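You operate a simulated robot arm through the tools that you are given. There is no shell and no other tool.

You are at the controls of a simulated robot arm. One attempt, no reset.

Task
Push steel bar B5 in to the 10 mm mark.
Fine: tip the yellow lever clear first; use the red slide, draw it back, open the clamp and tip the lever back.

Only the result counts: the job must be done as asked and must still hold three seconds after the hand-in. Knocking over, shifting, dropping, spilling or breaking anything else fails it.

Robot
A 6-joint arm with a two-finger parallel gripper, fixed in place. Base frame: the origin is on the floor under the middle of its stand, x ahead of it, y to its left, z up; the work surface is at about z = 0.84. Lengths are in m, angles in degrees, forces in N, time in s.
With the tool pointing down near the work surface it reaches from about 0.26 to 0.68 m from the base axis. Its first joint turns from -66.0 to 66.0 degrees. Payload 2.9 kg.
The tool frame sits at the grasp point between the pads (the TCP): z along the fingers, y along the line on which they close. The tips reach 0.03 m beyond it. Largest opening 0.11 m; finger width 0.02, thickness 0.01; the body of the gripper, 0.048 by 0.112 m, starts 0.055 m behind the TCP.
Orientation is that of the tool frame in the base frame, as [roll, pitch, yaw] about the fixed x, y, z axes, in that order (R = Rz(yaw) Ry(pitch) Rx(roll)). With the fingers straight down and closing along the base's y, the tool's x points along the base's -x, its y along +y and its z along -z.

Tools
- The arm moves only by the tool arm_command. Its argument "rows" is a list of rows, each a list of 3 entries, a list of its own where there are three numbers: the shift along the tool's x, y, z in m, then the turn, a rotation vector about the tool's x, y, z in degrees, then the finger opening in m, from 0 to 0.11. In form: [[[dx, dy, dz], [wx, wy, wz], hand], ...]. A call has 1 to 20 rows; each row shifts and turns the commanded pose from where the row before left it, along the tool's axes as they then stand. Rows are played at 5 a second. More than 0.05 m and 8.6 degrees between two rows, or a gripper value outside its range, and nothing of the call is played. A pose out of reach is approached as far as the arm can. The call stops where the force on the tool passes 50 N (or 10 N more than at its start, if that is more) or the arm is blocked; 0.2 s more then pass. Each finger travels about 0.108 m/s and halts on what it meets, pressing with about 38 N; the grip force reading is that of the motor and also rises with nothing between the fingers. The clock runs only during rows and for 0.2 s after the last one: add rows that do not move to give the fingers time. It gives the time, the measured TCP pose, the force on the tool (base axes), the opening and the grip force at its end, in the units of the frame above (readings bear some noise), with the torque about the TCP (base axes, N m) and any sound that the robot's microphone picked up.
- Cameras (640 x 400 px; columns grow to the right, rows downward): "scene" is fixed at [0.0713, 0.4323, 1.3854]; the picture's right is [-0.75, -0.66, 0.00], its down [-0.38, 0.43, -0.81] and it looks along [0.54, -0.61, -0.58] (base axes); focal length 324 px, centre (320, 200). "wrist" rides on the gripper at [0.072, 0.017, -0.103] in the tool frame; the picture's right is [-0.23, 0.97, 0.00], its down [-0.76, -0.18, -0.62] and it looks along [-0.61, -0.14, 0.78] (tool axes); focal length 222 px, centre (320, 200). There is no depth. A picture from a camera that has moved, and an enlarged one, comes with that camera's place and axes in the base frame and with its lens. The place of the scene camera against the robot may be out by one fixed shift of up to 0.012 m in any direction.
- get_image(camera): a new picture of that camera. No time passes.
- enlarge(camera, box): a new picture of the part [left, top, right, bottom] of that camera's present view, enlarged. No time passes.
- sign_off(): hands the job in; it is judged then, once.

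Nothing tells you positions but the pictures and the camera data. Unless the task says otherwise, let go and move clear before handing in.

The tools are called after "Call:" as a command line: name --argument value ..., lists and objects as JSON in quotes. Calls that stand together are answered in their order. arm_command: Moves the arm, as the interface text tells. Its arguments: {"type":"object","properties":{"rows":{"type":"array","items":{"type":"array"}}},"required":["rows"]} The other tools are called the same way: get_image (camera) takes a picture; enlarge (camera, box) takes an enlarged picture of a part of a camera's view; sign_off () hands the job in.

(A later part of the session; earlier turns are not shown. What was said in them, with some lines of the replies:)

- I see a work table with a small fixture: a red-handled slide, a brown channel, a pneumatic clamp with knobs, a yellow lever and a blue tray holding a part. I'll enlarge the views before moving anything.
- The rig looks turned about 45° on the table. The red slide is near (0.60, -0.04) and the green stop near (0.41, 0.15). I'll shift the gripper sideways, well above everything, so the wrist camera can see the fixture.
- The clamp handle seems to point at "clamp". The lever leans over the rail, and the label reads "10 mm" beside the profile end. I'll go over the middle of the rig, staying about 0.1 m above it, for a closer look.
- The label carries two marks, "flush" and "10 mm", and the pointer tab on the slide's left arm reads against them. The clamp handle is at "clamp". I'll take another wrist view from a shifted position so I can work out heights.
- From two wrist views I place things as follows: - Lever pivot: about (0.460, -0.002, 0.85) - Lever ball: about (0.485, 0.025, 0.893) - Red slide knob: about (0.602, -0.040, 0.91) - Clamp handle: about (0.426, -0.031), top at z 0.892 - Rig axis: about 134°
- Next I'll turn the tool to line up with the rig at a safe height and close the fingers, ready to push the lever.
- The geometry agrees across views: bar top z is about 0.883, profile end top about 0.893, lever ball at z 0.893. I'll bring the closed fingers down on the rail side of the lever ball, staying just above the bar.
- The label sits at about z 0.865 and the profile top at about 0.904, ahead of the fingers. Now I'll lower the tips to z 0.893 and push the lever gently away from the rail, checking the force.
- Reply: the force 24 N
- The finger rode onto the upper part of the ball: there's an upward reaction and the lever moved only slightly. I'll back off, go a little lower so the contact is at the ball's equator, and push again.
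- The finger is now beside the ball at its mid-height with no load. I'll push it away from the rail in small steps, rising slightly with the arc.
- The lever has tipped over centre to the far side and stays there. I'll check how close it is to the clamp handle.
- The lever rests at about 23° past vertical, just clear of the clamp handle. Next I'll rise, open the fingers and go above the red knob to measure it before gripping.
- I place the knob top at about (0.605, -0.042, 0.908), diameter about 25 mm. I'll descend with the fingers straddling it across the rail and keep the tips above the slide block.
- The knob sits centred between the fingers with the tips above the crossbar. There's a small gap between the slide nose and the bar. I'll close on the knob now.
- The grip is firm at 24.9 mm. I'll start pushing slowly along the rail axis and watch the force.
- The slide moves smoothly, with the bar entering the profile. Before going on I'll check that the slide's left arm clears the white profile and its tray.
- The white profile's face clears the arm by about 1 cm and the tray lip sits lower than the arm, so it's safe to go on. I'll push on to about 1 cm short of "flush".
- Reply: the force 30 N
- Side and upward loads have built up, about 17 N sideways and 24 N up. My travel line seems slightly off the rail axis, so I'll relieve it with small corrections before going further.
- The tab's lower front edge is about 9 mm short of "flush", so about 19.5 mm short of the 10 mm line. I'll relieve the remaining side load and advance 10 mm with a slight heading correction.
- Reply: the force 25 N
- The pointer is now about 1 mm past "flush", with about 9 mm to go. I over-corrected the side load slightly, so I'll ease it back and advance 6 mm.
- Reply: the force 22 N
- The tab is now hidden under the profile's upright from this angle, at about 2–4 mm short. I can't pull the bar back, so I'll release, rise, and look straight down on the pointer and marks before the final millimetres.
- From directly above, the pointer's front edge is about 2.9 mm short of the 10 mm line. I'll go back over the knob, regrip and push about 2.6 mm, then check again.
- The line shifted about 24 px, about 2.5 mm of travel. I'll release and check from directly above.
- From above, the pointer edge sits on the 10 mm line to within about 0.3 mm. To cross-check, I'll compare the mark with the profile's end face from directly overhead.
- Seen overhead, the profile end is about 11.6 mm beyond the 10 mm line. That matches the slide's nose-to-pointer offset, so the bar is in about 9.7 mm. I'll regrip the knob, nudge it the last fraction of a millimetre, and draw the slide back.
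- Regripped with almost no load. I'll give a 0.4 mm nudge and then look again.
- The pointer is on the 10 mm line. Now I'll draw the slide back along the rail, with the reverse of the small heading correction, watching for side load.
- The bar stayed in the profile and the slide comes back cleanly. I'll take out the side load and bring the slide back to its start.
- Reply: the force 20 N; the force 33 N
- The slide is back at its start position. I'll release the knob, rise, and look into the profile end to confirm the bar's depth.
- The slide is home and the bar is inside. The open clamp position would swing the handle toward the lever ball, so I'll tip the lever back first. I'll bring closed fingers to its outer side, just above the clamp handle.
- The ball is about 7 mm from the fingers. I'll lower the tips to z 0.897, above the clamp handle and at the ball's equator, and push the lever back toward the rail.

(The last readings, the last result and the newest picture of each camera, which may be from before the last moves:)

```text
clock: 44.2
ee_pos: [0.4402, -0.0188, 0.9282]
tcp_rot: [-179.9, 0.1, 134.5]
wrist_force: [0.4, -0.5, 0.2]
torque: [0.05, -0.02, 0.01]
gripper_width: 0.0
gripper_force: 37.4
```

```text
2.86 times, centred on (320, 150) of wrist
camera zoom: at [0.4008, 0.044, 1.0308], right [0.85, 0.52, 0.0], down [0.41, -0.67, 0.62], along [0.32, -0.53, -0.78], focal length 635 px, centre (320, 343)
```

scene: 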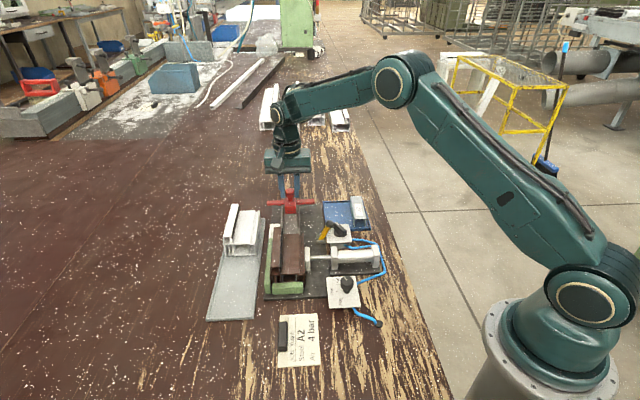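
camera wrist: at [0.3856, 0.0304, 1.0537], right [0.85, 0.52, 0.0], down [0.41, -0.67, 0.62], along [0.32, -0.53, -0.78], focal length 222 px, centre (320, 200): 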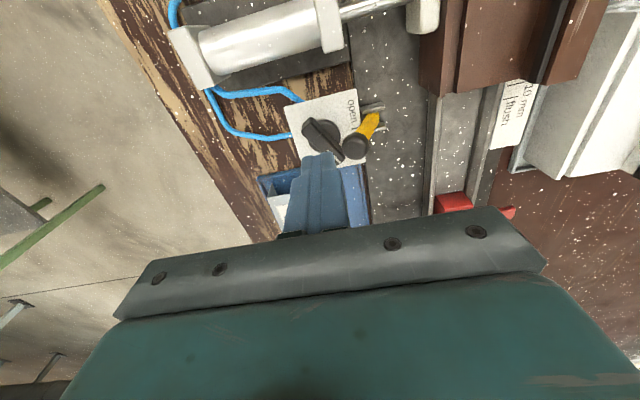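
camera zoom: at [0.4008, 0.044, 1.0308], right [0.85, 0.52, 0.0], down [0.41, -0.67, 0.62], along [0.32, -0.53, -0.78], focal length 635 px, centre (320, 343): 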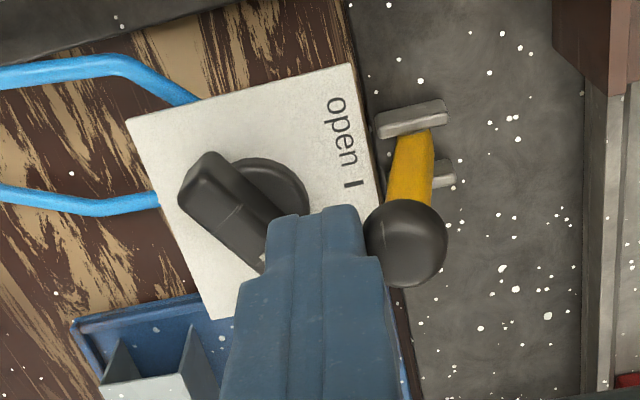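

Call:
arm_command --rows '[[[0, 0.005, 0], [0, 0, 0], 0.0], [[0, 0.005, 0], [0, 0, 0], 0.0], [[0, 0.005, 0], [0, 0, 0], 0.0], [[0, 0.005, 0], [0, 0, 0], 0.0], [[0, 0, 0], [0, 0, 0], 0.0]]'

Call:
enlarge --camera "scene" --box '[290, 200, 370, 250]'

```text
clock: 45.4
ee_pos: [0.4544, -0.0052, 0.9283]
tcp_rot: [180.0, 0.0, 134.4]
wrist_force: [0.1, 0.3, 0.1]
torque: [0.03, -0.02, 0.01]
gripper_width: 0.0
gripper_force: 38.1
```

```text
8.00 times, centred on (330, 225) of scene
camera zoom: at [0.0713, 0.4323, 1.3854], right [-0.75, -0.66, 0.0], down [-0.38, 0.43, -0.81], along [0.54, -0.61, -0.58], focal length 2588 px, centre (240, 0)
```

zoom: 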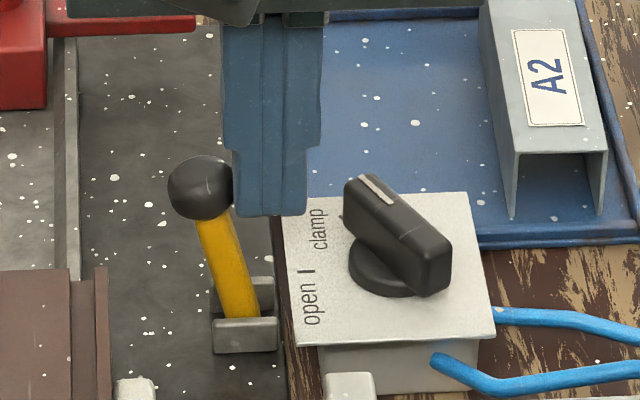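

Call:
arm_command --rows '[[[0, 0.005, 0], [0, 0, 0], 0.0], [[0, 0.005, 0.001], [0, 0, 0], 0.0], [[0, 0.004, 0.001], [0, 0, 0], 0.0], [[0, 0, 0], [0, 0, 0], 0.0], [[0, 0, 0], [0, 0, 0], 0.0]]'

Call:
enlarge --camera "scene" --box '[270, 200, 350, 250]'

```text
clock: 46.6
ee_pos: [0.4642, 0.005, 0.9263]
tcp_rot: [179.9, 0.0, 134.4]
wrist_force: [-0.3, 0.0, -0.6]
torque: [-0.02, 0.02, 0.0]
gripper_width: 0.0001
gripper_force: 38.3
```

```text
8.00 times, centred on (310, 225) of scene
camera zoom: at [0.0713, 0.4323, 1.3854], right [-0.75, -0.66, 0.0], down [-0.38, 0.43, -0.81], along [0.54, -0.61, -0.58], focal length 2588 px, centre (400, 0)
```

zoom: 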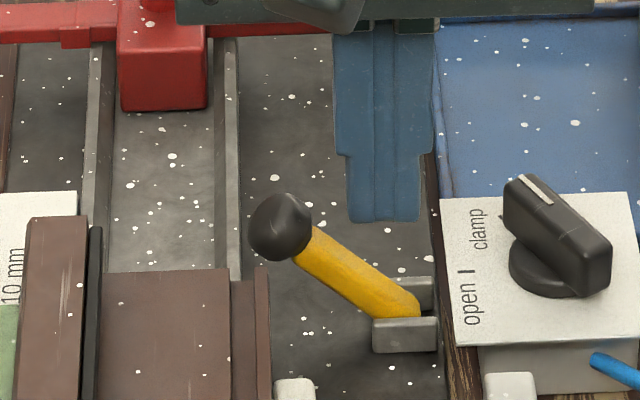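

The lever has dropped back to its original resting position. Now for the clamp: I'll rise, go over the handle, turn the fingers across it and check alignment.

Call:
arm_command --rows '[[[0, 0, -0.03], [0, 0, 0], 0.0], [[0, -0.02, -0.02], [0, 0, 0], 0.02], [[0.0008, -0.0327, 0], [0, 0, 0], 0.05], [[0, 0, 0], [0, 0, -7.4], 0.05], [[0, 0, 0], [0, 0, -7.4], 0.05], [[0, 0, 0], [0, 0, -7.4], 0.05], [[0, 0, 0], [0, 0, -7.4], 0.05], [[0, 0, 0], [0, 0, 0], 0.05], [[0, 0, 0], [0, 0, 0], 0.05]]'

Call:
get_image --camera "wrist"

Call:
enlarge --camera "wrist" --box '[240, 90, 400, 210]'

```text
clock: 48.6
ee_pos: [0.4257, -0.0328, 0.9762]
tcp_rot: [179.9, 0.0, 164.1]
wrist_force: [-0.1, 0.3, 0.1]
torque: [0.0, 0.02, -0.01]
gripper_width: 0.0504
gripper_force: 0.1
```

```text
taken
camera wrist: at [0.3601, 0.0037, 1.0793], right [0.49, 0.87, 0.0], down [0.68, -0.38, 0.62], along [0.54, -0.3, -0.78], focal length 222 px, centre (320, 200)
```

wrist: 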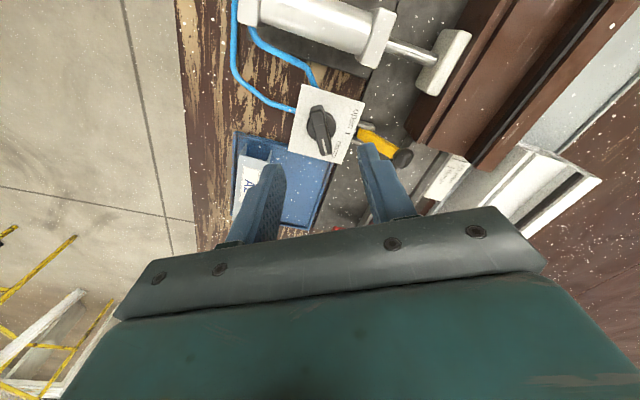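

```text
3.33 times, centred on (320, 150) of wrist
camera zoom: at [0.3601, 0.0037, 1.0793], right [0.49, 0.87, 0.0], down [0.68, -0.38, 0.62], along [0.54, -0.3, -0.78], focal length 740 px, centre (320, 367)
```

zoom: 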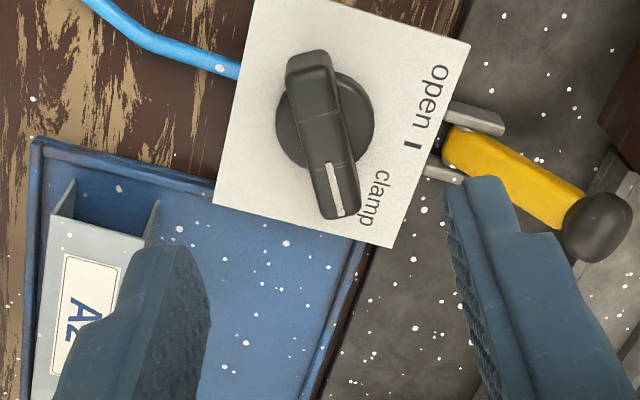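

The handle is centred at about (0.4258, -0.031), pointing at about -16°, and the fingers are square across it. I'll descend with a small correction and grip the handle.

Call:
arm_command --rows '[[[0.0005, 0.0017, 0.03], [0, 0, 0], 0.05], [[0, 0, 0.02], [0, 0, 0], 0.05], [[0, 0, 0.014], [0, 0, 0], 0.05], [[0, 0, 0], [0, 0, 0], 0.05]]'

Call:
enlarge --camera "wrist" --box '[240, 90, 400, 210]'

Call:
enlarge --camera "scene" --box '[290, 195, 370, 245]'

```text
clock: 49.6
ee_pos: [0.4253, -0.0301, 0.9092]
tcp_rot: [180.0, 0.0, 164.1]
wrist_force: [0.3, -0.2, 1.3]
torque: [0.0, -0.03, -0.02]
gripper_width: 0.0499
gripper_force: 0.1
```

```text
3.33 times, centred on (320, 150) of wrist
camera zoom: at [0.36, 0.0056, 1.0131], right [0.49, 0.87, 0.0], down [0.68, -0.38, 0.62], along [0.54, -0.3, -0.78], focal length 740 px, centre (320, 367)
```

zoom: 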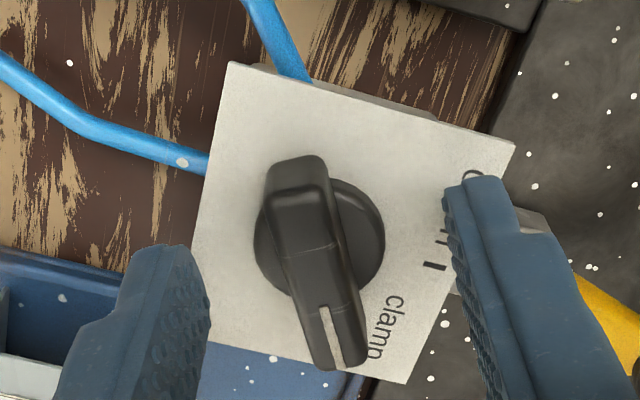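

```text
8.00 times, centred on (330, 220) of scene
camera zoom: at [0.0713, 0.4323, 1.3854], right [-0.75, -0.66, 0.0], down [-0.38, 0.43, -0.81], along [0.54, -0.61, -0.58], focal length 2588 px, centre (240, 40)
```

zoom: 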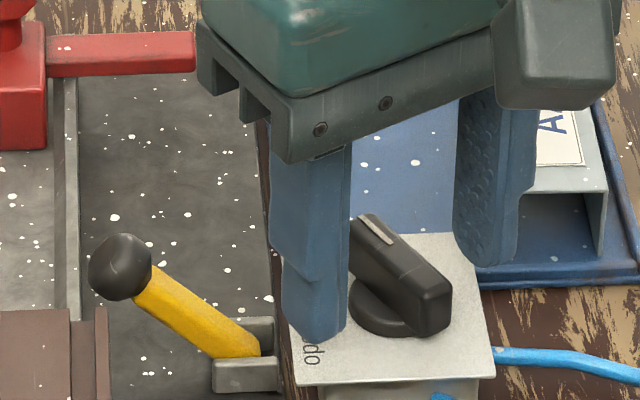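

Call:
arm_command --rows '[[[0, 0, 0], [0, 0, 0], 0.03], [[0, 0, 0], [0, 0, 0], 0.01], [[0, 0, 0], [0, 0, 0], 0.0], [[0, 0, 0], [0, 0, 0], 0.0]]'

Call:
enlarge --camera "wrist" --box '[240, 90, 400, 210]'

```text
clock: 50.6
ee_pos: [0.4265, -0.031, 0.9098]
tcp_rot: [180.0, 0.0, 164.0]
wrist_force: [-1.8, -8.6, -1.8]
torque: [-0.19, -0.13, 0.67]
gripper_width: 0.0121
gripper_force: 45.2
```

```text
3.33 times, centred on (320, 150) of wrist
camera zoom: at [0.3599, 0.005, 1.0132], right [0.49, 0.87, 0.0], down [0.68, -0.38, 0.62], along [0.54, -0.3, -0.78], focal length 740 px, centre (320, 367)
```

zoom: 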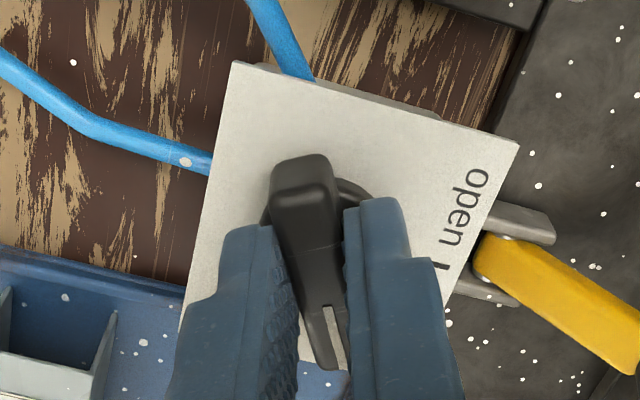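

The handle is held at 12 mm wide. I'll turn it counter-clockwise, seen from above, toward "open" in steps.

Call:
arm_command --rows '[[[0, -0.0003, 0], [0, 0, -7], 0.0], [[0, 0, 0], [0, 0, -7], 0.0], [[0, 0, 0], [0, 0, -7], 0.0], [[0, 0, 0], [0, 0, -7], 0.0], [[0, 0, 0], [0, 0, 0], 0.0]]'

Call:
get_image --camera "wrist"

Call:
enlarge --camera "scene" --box '[280, 200, 390, 270]'

```text
clock: 51.8
ee_pos: [0.4258, -0.0328, 0.9108]
tcp_rot: [-180.0, -0.1, -168.1]
wrist_force: [7.3, -22.3, -35.4]
torque: [-0.16, -0.9, -0.07]
gripper_width: 0.0117
gripper_force: 45.4
```

```text
taken
camera wrist: at [0.3505, -0.0307, 1.0134], right [0.02, 1.0, 0.0], down [0.78, -0.02, 0.62], along [0.62, -0.02, -0.78], focal length 222 px, centre (320, 200)
```

wrist: 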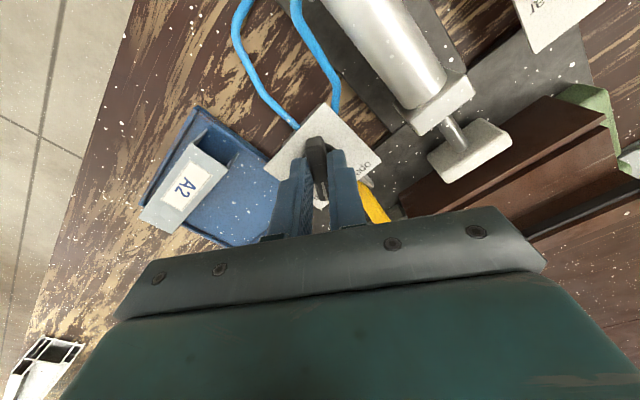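

```text
5.71 times, centred on (335, 235) of scene
camera zoom: at [0.072, 0.4317, 1.3855], right [-0.75, -0.66, 0.0], down [-0.38, 0.44, -0.81], along [0.54, -0.61, -0.58], focal length 1848 px, centre (234, 0)
```

zoom: 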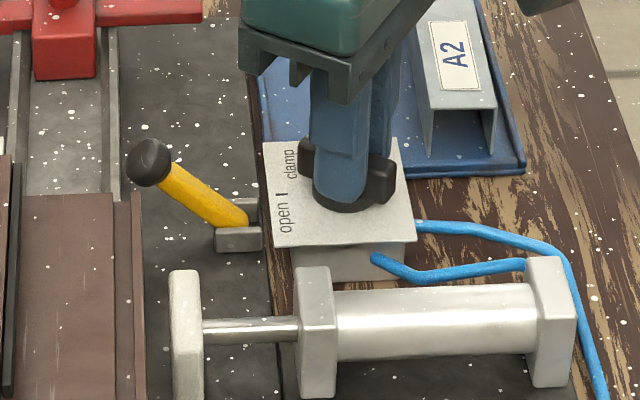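

The handle is about halfway, but some load has built up from slight misalignment. I'll relieve it before continuing.

Call:
arm_command --rows '[[[0, -0.001, 0.001], [0, 0, 0], 0.0], [[0, 0, 0], [0, 0, 0], 0.0]]'

```text
clock: 52.4
ee_pos: [0.4255, -0.0329, 0.9097]
tcp_rot: [-179.9, 0.0, -168.2]
wrist_force: [8.4, -18.1, -27.5]
torque: [-0.5, 0.66, -0.03]
gripper_width: 0.0119
gripper_force: 44.8
```

Call:
arm_command --rows '[[[0, 0, 0], [0, 0, 0], 0.02], [[0, 0, 0], [0, 0, 0], 0.03], [[0, 0, 0], [0, 0, 0], 0.03]]'

Call:
enlarge --camera "wrist" --box '[240, 90, 400, 210]'

Call:
enlarge --camera "scene" --box '[300, 205, 370, 250]'

```text
clock: 53.2
ee_pos: [0.4243, -0.0315, 0.9114]
tcp_rot: [-179.9, 0.1, -168.0]
wrist_force: [0.2, 0.0, -0.6]
torque: [0.03, 0.02, 0.04]
gripper_width: 0.0297
gripper_force: 0.0
```

```text
3.33 times, centred on (320, 150) of wrist
camera zoom: at [0.3503, -0.0299, 1.0138], right [0.02, 1.0, 0.0], down [0.78, -0.02, 0.62], along [0.62, -0.01, -0.78], focal length 740 px, centre (320, 367)
```

zoom: 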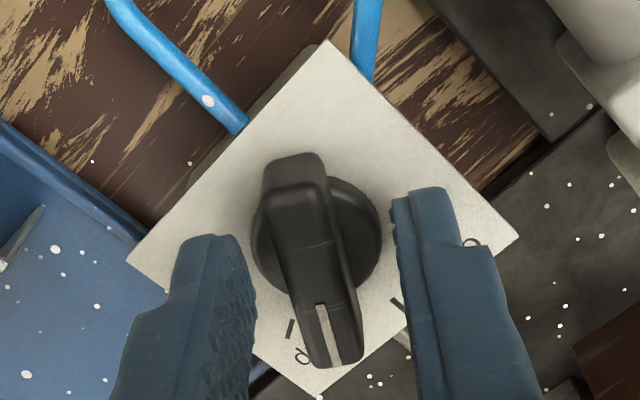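

```text
8.89 times, centred on (335, 228) of scene
camera zoom: at [0.0713, 0.4323, 1.3854], right [-0.75, -0.66, 0.0], down [-0.38, 0.43, -0.81], along [0.54, -0.61, -0.58], focal length 2875 px, centre (187, -44)
```

zoom: 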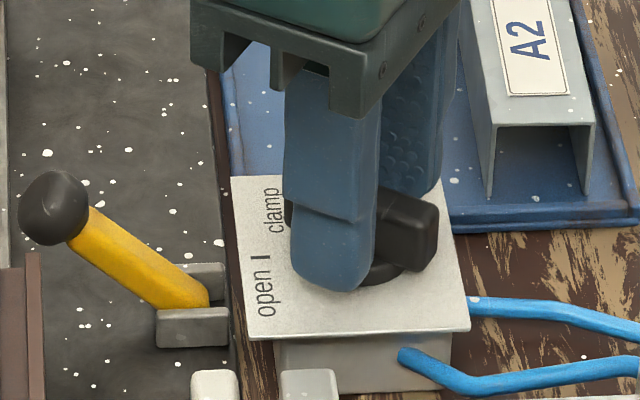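

The handle holds its half-way position. I'll re-centre on its axis, regrip and turn on.

Call:
arm_command --rows '[[[-0.0017, 0, 0], [0, 0, 0], 0.03], [[0, 0, 0], [0, 0, 0], 0.01], [[0, 0, 0], [0, 0, 0], 0.0], [[0, 0, 0], [0, 0, 0], 0.0], [[0, 0, 0], [0, 0, -5], 0.0], [[0, 0, 0], [0, 0, -5], 0.0], [[0, 0, 0], [0, 0, -5], 0.0], [[0, 0, 0], [0, 0, 0], 0.0]]'

Call:
enlarge --camera "scene" --box '[280, 205, 390, 275]'

```text
clock: 55.0
ee_pos: [0.4265, -0.0334, 0.911]
tcp_rot: [-179.9, 0.1, -153.0]
wrist_force: [3.6, -17.0, -0.7]
torque: [-0.26, -0.05, -0.02]
gripper_width: 0.0118
gripper_force: 45.5
```

```text
5.71 times, centred on (335, 240) of scene
camera zoom: at [0.0714, 0.4318, 1.3855], right [-0.75, -0.66, 0.0], down [-0.38, 0.44, -0.81], along [0.54, -0.61, -0.58], focal length 1848 px, centre (234, -29)
```

zoom: 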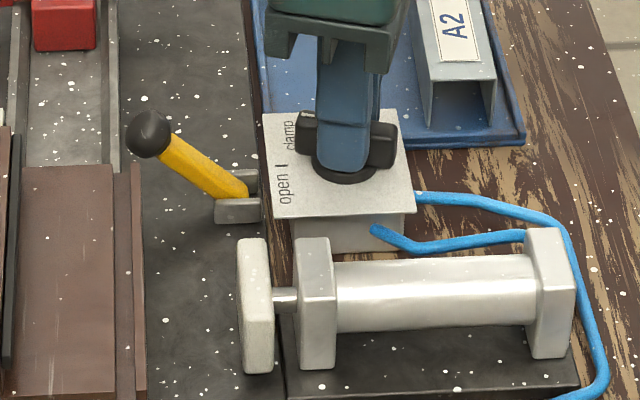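

The clamp cylinder has retracted. I'll take the handle the last 15° or so to the "open" tick.

Call:
arm_command --rows '[[[0, -0.001, 0], [0, 0, -5], 0.0], [[0, 0, 0], [0, 0, -5], 0.0], [[0, 0, 0], [0, 0, -4], 0.0], [[0, 0, 0], [0, 0, 0], 0.0]]'

Call:
enlarge --camera "scene" --box '[280, 205, 390, 275]'

Call:
enlarge --camera "wrist" --box '[240, 90, 400, 210]'

```text
clock: 56.0
ee_pos: [0.4268, -0.0334, 0.9106]
tcp_rot: [180.0, -0.1, -139.0]
wrist_force: [0.4, -13.0, -5.0]
torque: [-0.26, -0.14, 0.05]
gripper_width: 0.0117
gripper_force: 44.7
```

```text
5.71 times, centred on (335, 240) of scene
camera zoom: at [0.0714, 0.4319, 1.3855], right [-0.75, -0.66, 0.0], down [-0.38, 0.44, -0.81], along [0.54, -0.61, -0.58], focal length 1848 px, centre (234, -29)
```

zoom: 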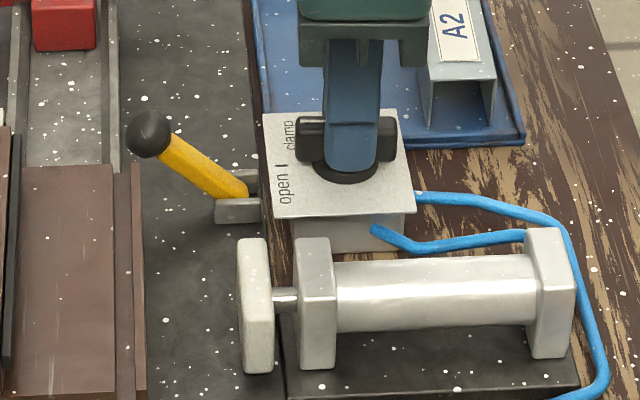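

```text
3.33 times, centred on (320, 150) of wrist
camera zoom: at [0.3611, -0.0675, 1.0138], right [-0.47, 0.88, 0.0], down [0.69, 0.37, 0.62], along [0.55, 0.29, -0.78], focal length 740 px, centre (320, 367)
```

zoom: 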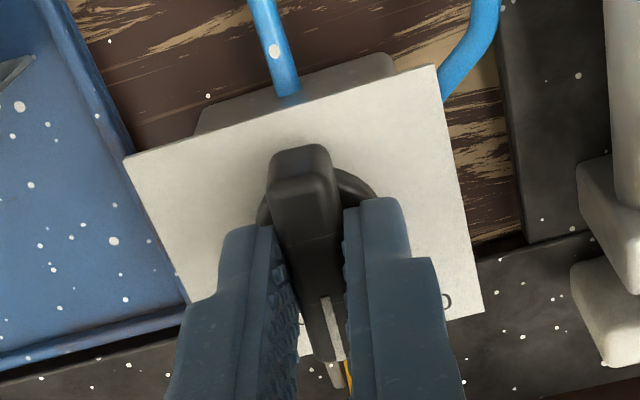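

The handle now points at "open" and the clamp pad is fully retracted. I'll release, rise clear, and inspect.

Call:
arm_command --rows '[[[0, 0, 0], [0, 0, 0], 0.02], [[0, 0, 0], [0, 0, 0], 0.04], [[0, 0, 0], [0, 0, 0], 0.04], [[0, 0, -0.03], [0, 0, 0], 0.04], [[0, 0, -0.04], [0, 0, 0], 0.04], [[0, 0, -0.02], [0, 0, 0], 0.04], [[0, 0, 0], [0, 0, 0], 0.04]]'

Call:
enlarge --camera "wrist" --box '[240, 60, 400, 180]'

Call:
enlarge --camera "scene" --box '[225, 180, 395, 295]'

Call:
enlarge --camera "scene" --box '[310, 205, 370, 245]'

```text
clock: 57.6
ee_pos: [0.4264, -0.0321, 1.0006]
tcp_rot: [179.9, 0.0, -139.0]
wrist_force: [0.2, 0.5, 0.6]
torque: [0.02, 0.02, -0.01]
gripper_width: 0.04
gripper_force: 0.1
```

```text
3.33 times, centred on (320, 120) of wrist
camera zoom: at [0.3608, -0.0679, 1.1033], right [-0.47, 0.88, 0.0], down [0.69, 0.37, 0.62], along [0.55, 0.29, -0.78], focal length 740 px, centre (320, 467)
```

zoom: 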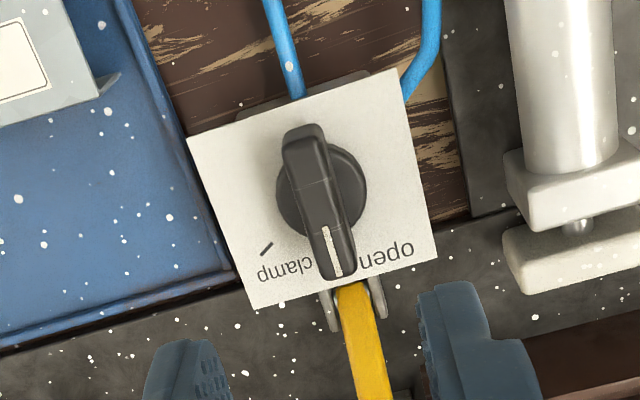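

```text
3.48 times, centred on (310, 238) of scene
camera zoom: at [0.0713, 0.4323, 1.3854], right [-0.75, -0.66, 0.0], down [-0.38, 0.43, -0.81], along [0.54, -0.61, -0.58], focal length 1125 px, centre (355, 70)
```

zoom: 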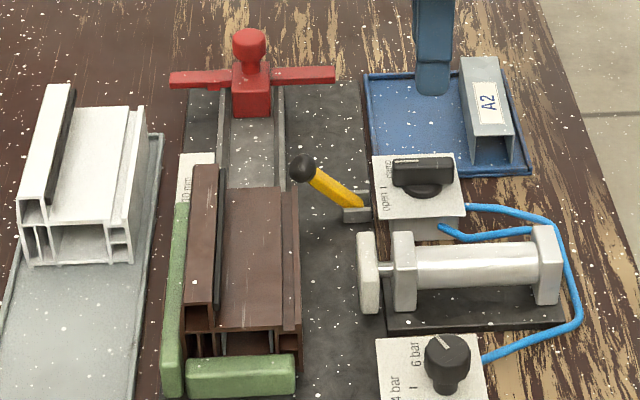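

```text
10.00 times, centred on (340, 225) of scene
camera zoom: at [0.0713, 0.4323, 1.3854], right [-0.75, -0.66, 0.0], down [-0.38, 0.43, -0.81], along [0.54, -0.61, -0.58], focal length 3235 px, centre (120, -50)
```

zoom: 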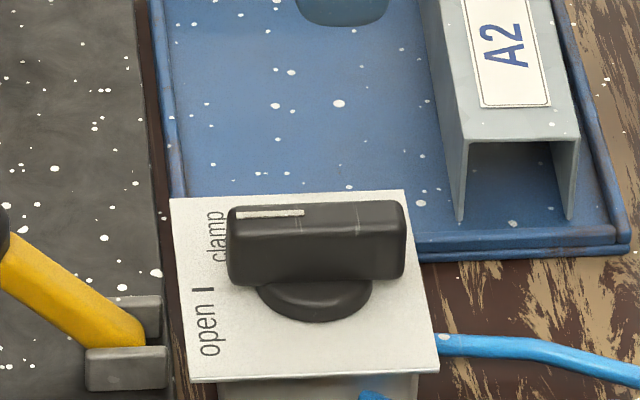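

The handle lies over the "open" tick, the pad is retracted, the lever is back and the slide is home. I'd also like to confirm the bar depth from the slide side, so I'll rise and turn the camera to look into the profile end.

Call:
arm_command --rows '[[[0, 0, -0.03], [0, 0, 0], 0.06], [[0, 0, -0.02], [0, 0, 0], 0.09], [[0, 0, 0], [0, 0, -7.5], 0.11], [[0, 0, 0], [0, 0, -7.5], 0.11], [[0, 0, 0], [0, 0, -7.5], 0.11], [[0, 0, 0], [0, 0, -7.5], 0.11], [[0, 0, 0], [0, 0, -7.5], 0.11], [[0, 0, 0], [0, 0, -7.5], 0.11], [[0, 0, 0], [0, 0, -7.5], 0.11], [[0, 0, 0], [0, 0, -7.5], 0.11], [[0, 0, 0], [0, 0, 0], 0.11], [[0, 0, 0], [0, 0, 0], 0.11]]'

Call:
get_image --camera "wrist"

```text
clock: 60.2
ee_pos: [0.4273, -0.0324, 1.0521]
tcp_rot: [-180.0, 0.0, -78.9]
wrist_force: [-0.5, -0.2, 0.2]
torque: [0.0, -0.01, -0.01]
gripper_width: 0.1101
gripper_force: 0.0
```

```text
taken
camera wrist: at [0.4238, -0.107, 1.1546], right [-1.0, 0.04, 0.0], down [0.03, 0.78, 0.62], along [0.02, 0.62, -0.78], focal length 222 px, centre (320, 200)
```

wrist: 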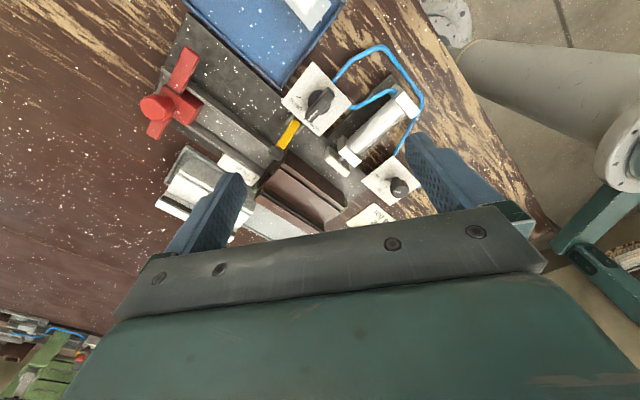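

Call:
enlarge --camera "wrist" --box '[230, 130, 310, 190]'

Call:
arm_command --rows '[[[0.012, -0.035, 0.02], [0, 0, 0], 0.11], [[0.012, -0.035, 0.015], [0, 0, 0], 0.11], [[0, 0, 0], [0, 0, 0], 0.11], [[0, 0, 0], [0, 0, 0], 0.11]]'

Call:
get_image --camera "wrist"

```text
6.67 times, centred on (270, 160) of wrist
camera zoom: at [0.4238, -0.107, 1.1546], right [-1.0, 0.04, 0.0], down [0.03, 0.78, 0.62], along [0.02, 0.62, -0.78], focal length 1481 px, centre (653, 467)
```

zoom: 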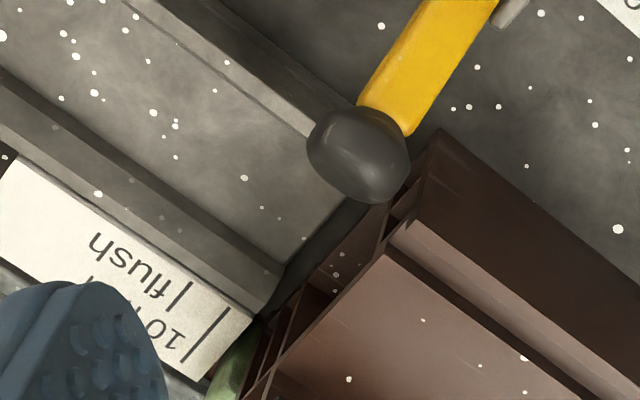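

```text
clock: 61.2
ee_pos: [0.5003, -0.0442, 1.0166]
tcp_rot: [179.9, -0.1, -79.0]
wrist_force: [0.3, -0.2, -0.3]
torque: [0.02, 0.0, 0.05]
gripper_width: 0.1099
gripper_force: 0.1
```

```text
taken
camera wrist: at [0.4967, -0.1183, 1.1205], right [-1.0, 0.04, 0.0], down [0.03, 0.78, 0.62], along [0.02, 0.62, -0.78], focal length 222 px, centre (320, 200)
```

wrist: 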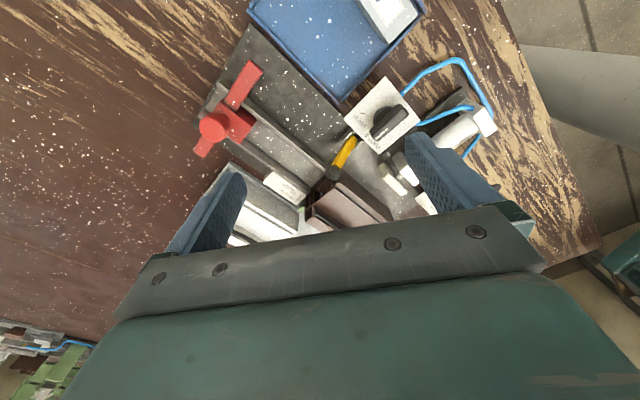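

Call:
enlarge --camera "wrist" --box '[280, 160, 360, 215]'

Call:
enlarge --camera "wrist" --box '[295, 175, 345, 215]'

```text
7.27 times, centred on (320, 188) of wrist
camera zoom: at [0.4967, -0.1183, 1.1205], right [-1.0, 0.04, 0.0], down [0.03, 0.78, 0.62], along [0.02, 0.62, -0.78], focal length 1615 px, centre (320, 291)
```

zoom: 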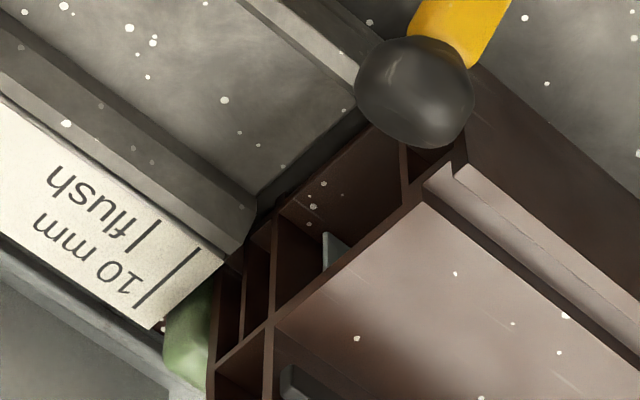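

```text
10.00 times, centred on (320, 195) of wrist
camera zoom: at [0.4967, -0.1183, 1.1205], right [-1.0, 0.04, 0.0], down [0.03, 0.78, 0.62], along [0.02, 0.62, -0.78], focal length 2221 px, centre (320, 250)
```

zoom: 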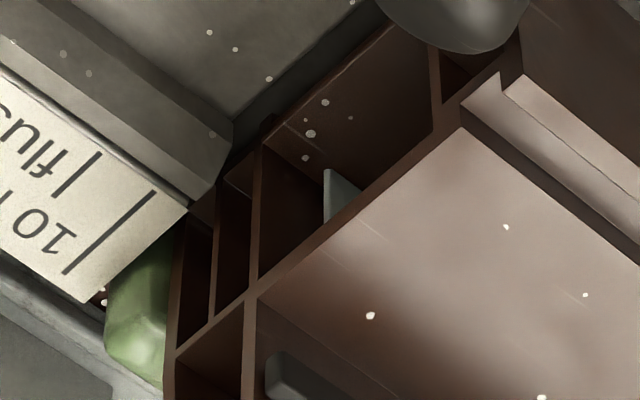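

Looking into the chamber I can see the bar's end recessed about 10 mm inside the profile, which agrees with the mark. I'll check the clamp handle against its "open" tick and retreat upward.

Call:
enlarge --camera "wrist" --box '[335, 70, 435, 160]'

Call:
enlarge --camera "wrist" --box '[320, 70, 440, 210]'

```text
4.44 times, centred on (385, 115) of wrist
camera zoom: at [0.4967, -0.1183, 1.1205], right [-1.0, 0.04, 0.0], down [0.03, 0.78, 0.62], along [0.02, 0.62, -0.78], focal length 987 px, centre (31, 578)
```

zoom: 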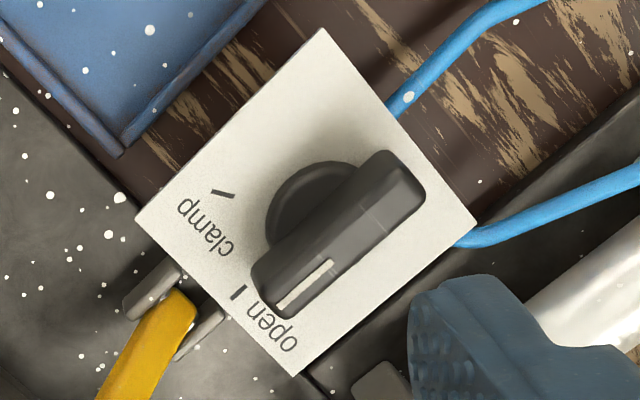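

```text
2.86 times, centred on (380, 140) of wrist
camera zoom: at [0.4967, -0.1183, 1.1205], right [-1.0, 0.04, 0.0], down [0.03, 0.78, 0.62], along [0.02, 0.62, -0.78], focal length 635 px, centre (149, 371)
```

zoom: 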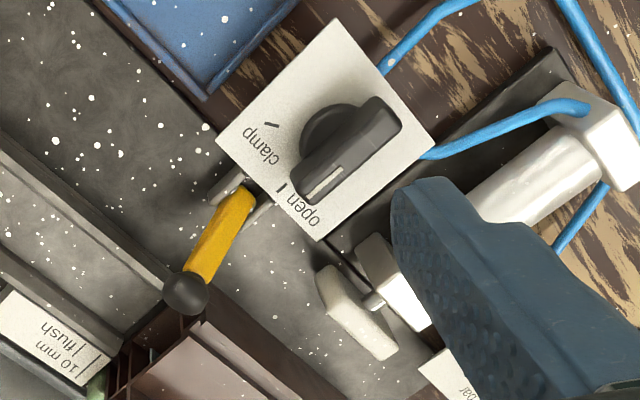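

The handle is parallel to the plate edge, right at "open". The lever, slide and tray are all in place. I'll move the arm up and clear for a last overall look.

Call:
arm_command --rows '[[[0, 0, -0.04], [0, 0, 0], 0.11], [[0, 0, -0.04], [0, 0, 0], 0.11], [[0, 0, -0.04], [0, 0, 0], 0.11], [[0, 0, 0], [0, 0, 0], 0.11], [[0, 0, 0], [0, 0, 0], 0.11]]'

Call:
get_image --camera "scene"

Call:
enlarge --camera "scene" --box '[200, 170, 400, 295]'

```text
clock: 62.4
ee_pos: [0.5019, -0.042, 1.1368]
tcp_rot: [-180.0, 0.0, -79.0]
wrist_force: [0.1, 0.9, -0.2]
torque: [0.0, 0.01, -0.03]
gripper_width: 0.11
gripper_force: 0.1
```

```text
taken
```

scene: 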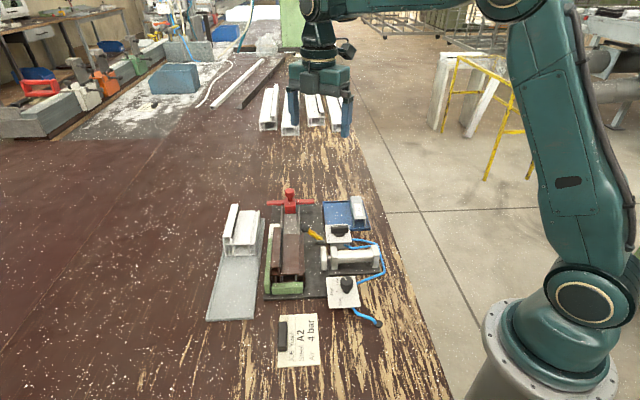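

```text
3.20 times, centred on (300, 232) of scene
camera zoom: at [0.0713, 0.4323, 1.3854], right [-0.75, -0.66, 0.0], down [-0.38, 0.43, -0.81], along [0.54, -0.61, -0.58], focal length 1035 px, centre (384, 96)
```

zoom: 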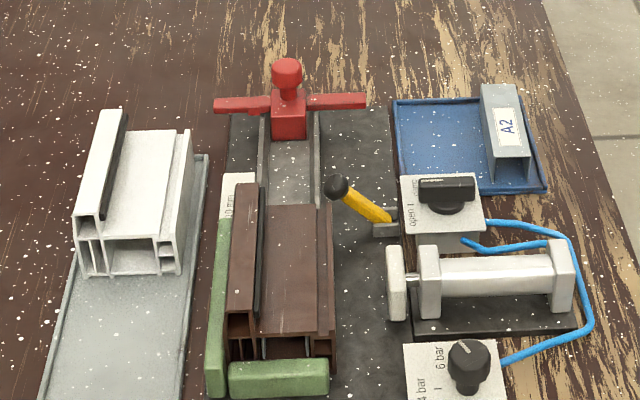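

The final view shows B5 inside the profile at the 10 mm mark, with the slide drawn back, the clamp open and the yellow lever in its original position. Nothing else has moved and the arm is clear, so I'm handing in.

Call:
sign_off

```text
The job is handed in.
```

Steel bar B5 is pushed in to the 10 mm mark, and I've handed the job in. From directly above, the slide's pointer sat on the 10 mm line to within about 0.3 mm. A look into the profile end put the bar roughly 10 mm inside.

- **Red slide:** drawn back to its starting position.
- **Clamp:** open, with the handle at the "open" tick and the pad retracted.
- **Yellow lever:** tipped back to where it rested at the start. I did this before opening the clamp rather than after, because the handle would probably have hit the lever on its way round.
- **Everything else:** nothing else looked moved in the final picture, and the arm is clear.

**Job card:** the card on the table (Yusuf) asks for steel A2 at 4 bar air. I pushed B5, as you asked, and left the air pressure where it was, at what looks like 6 bar.
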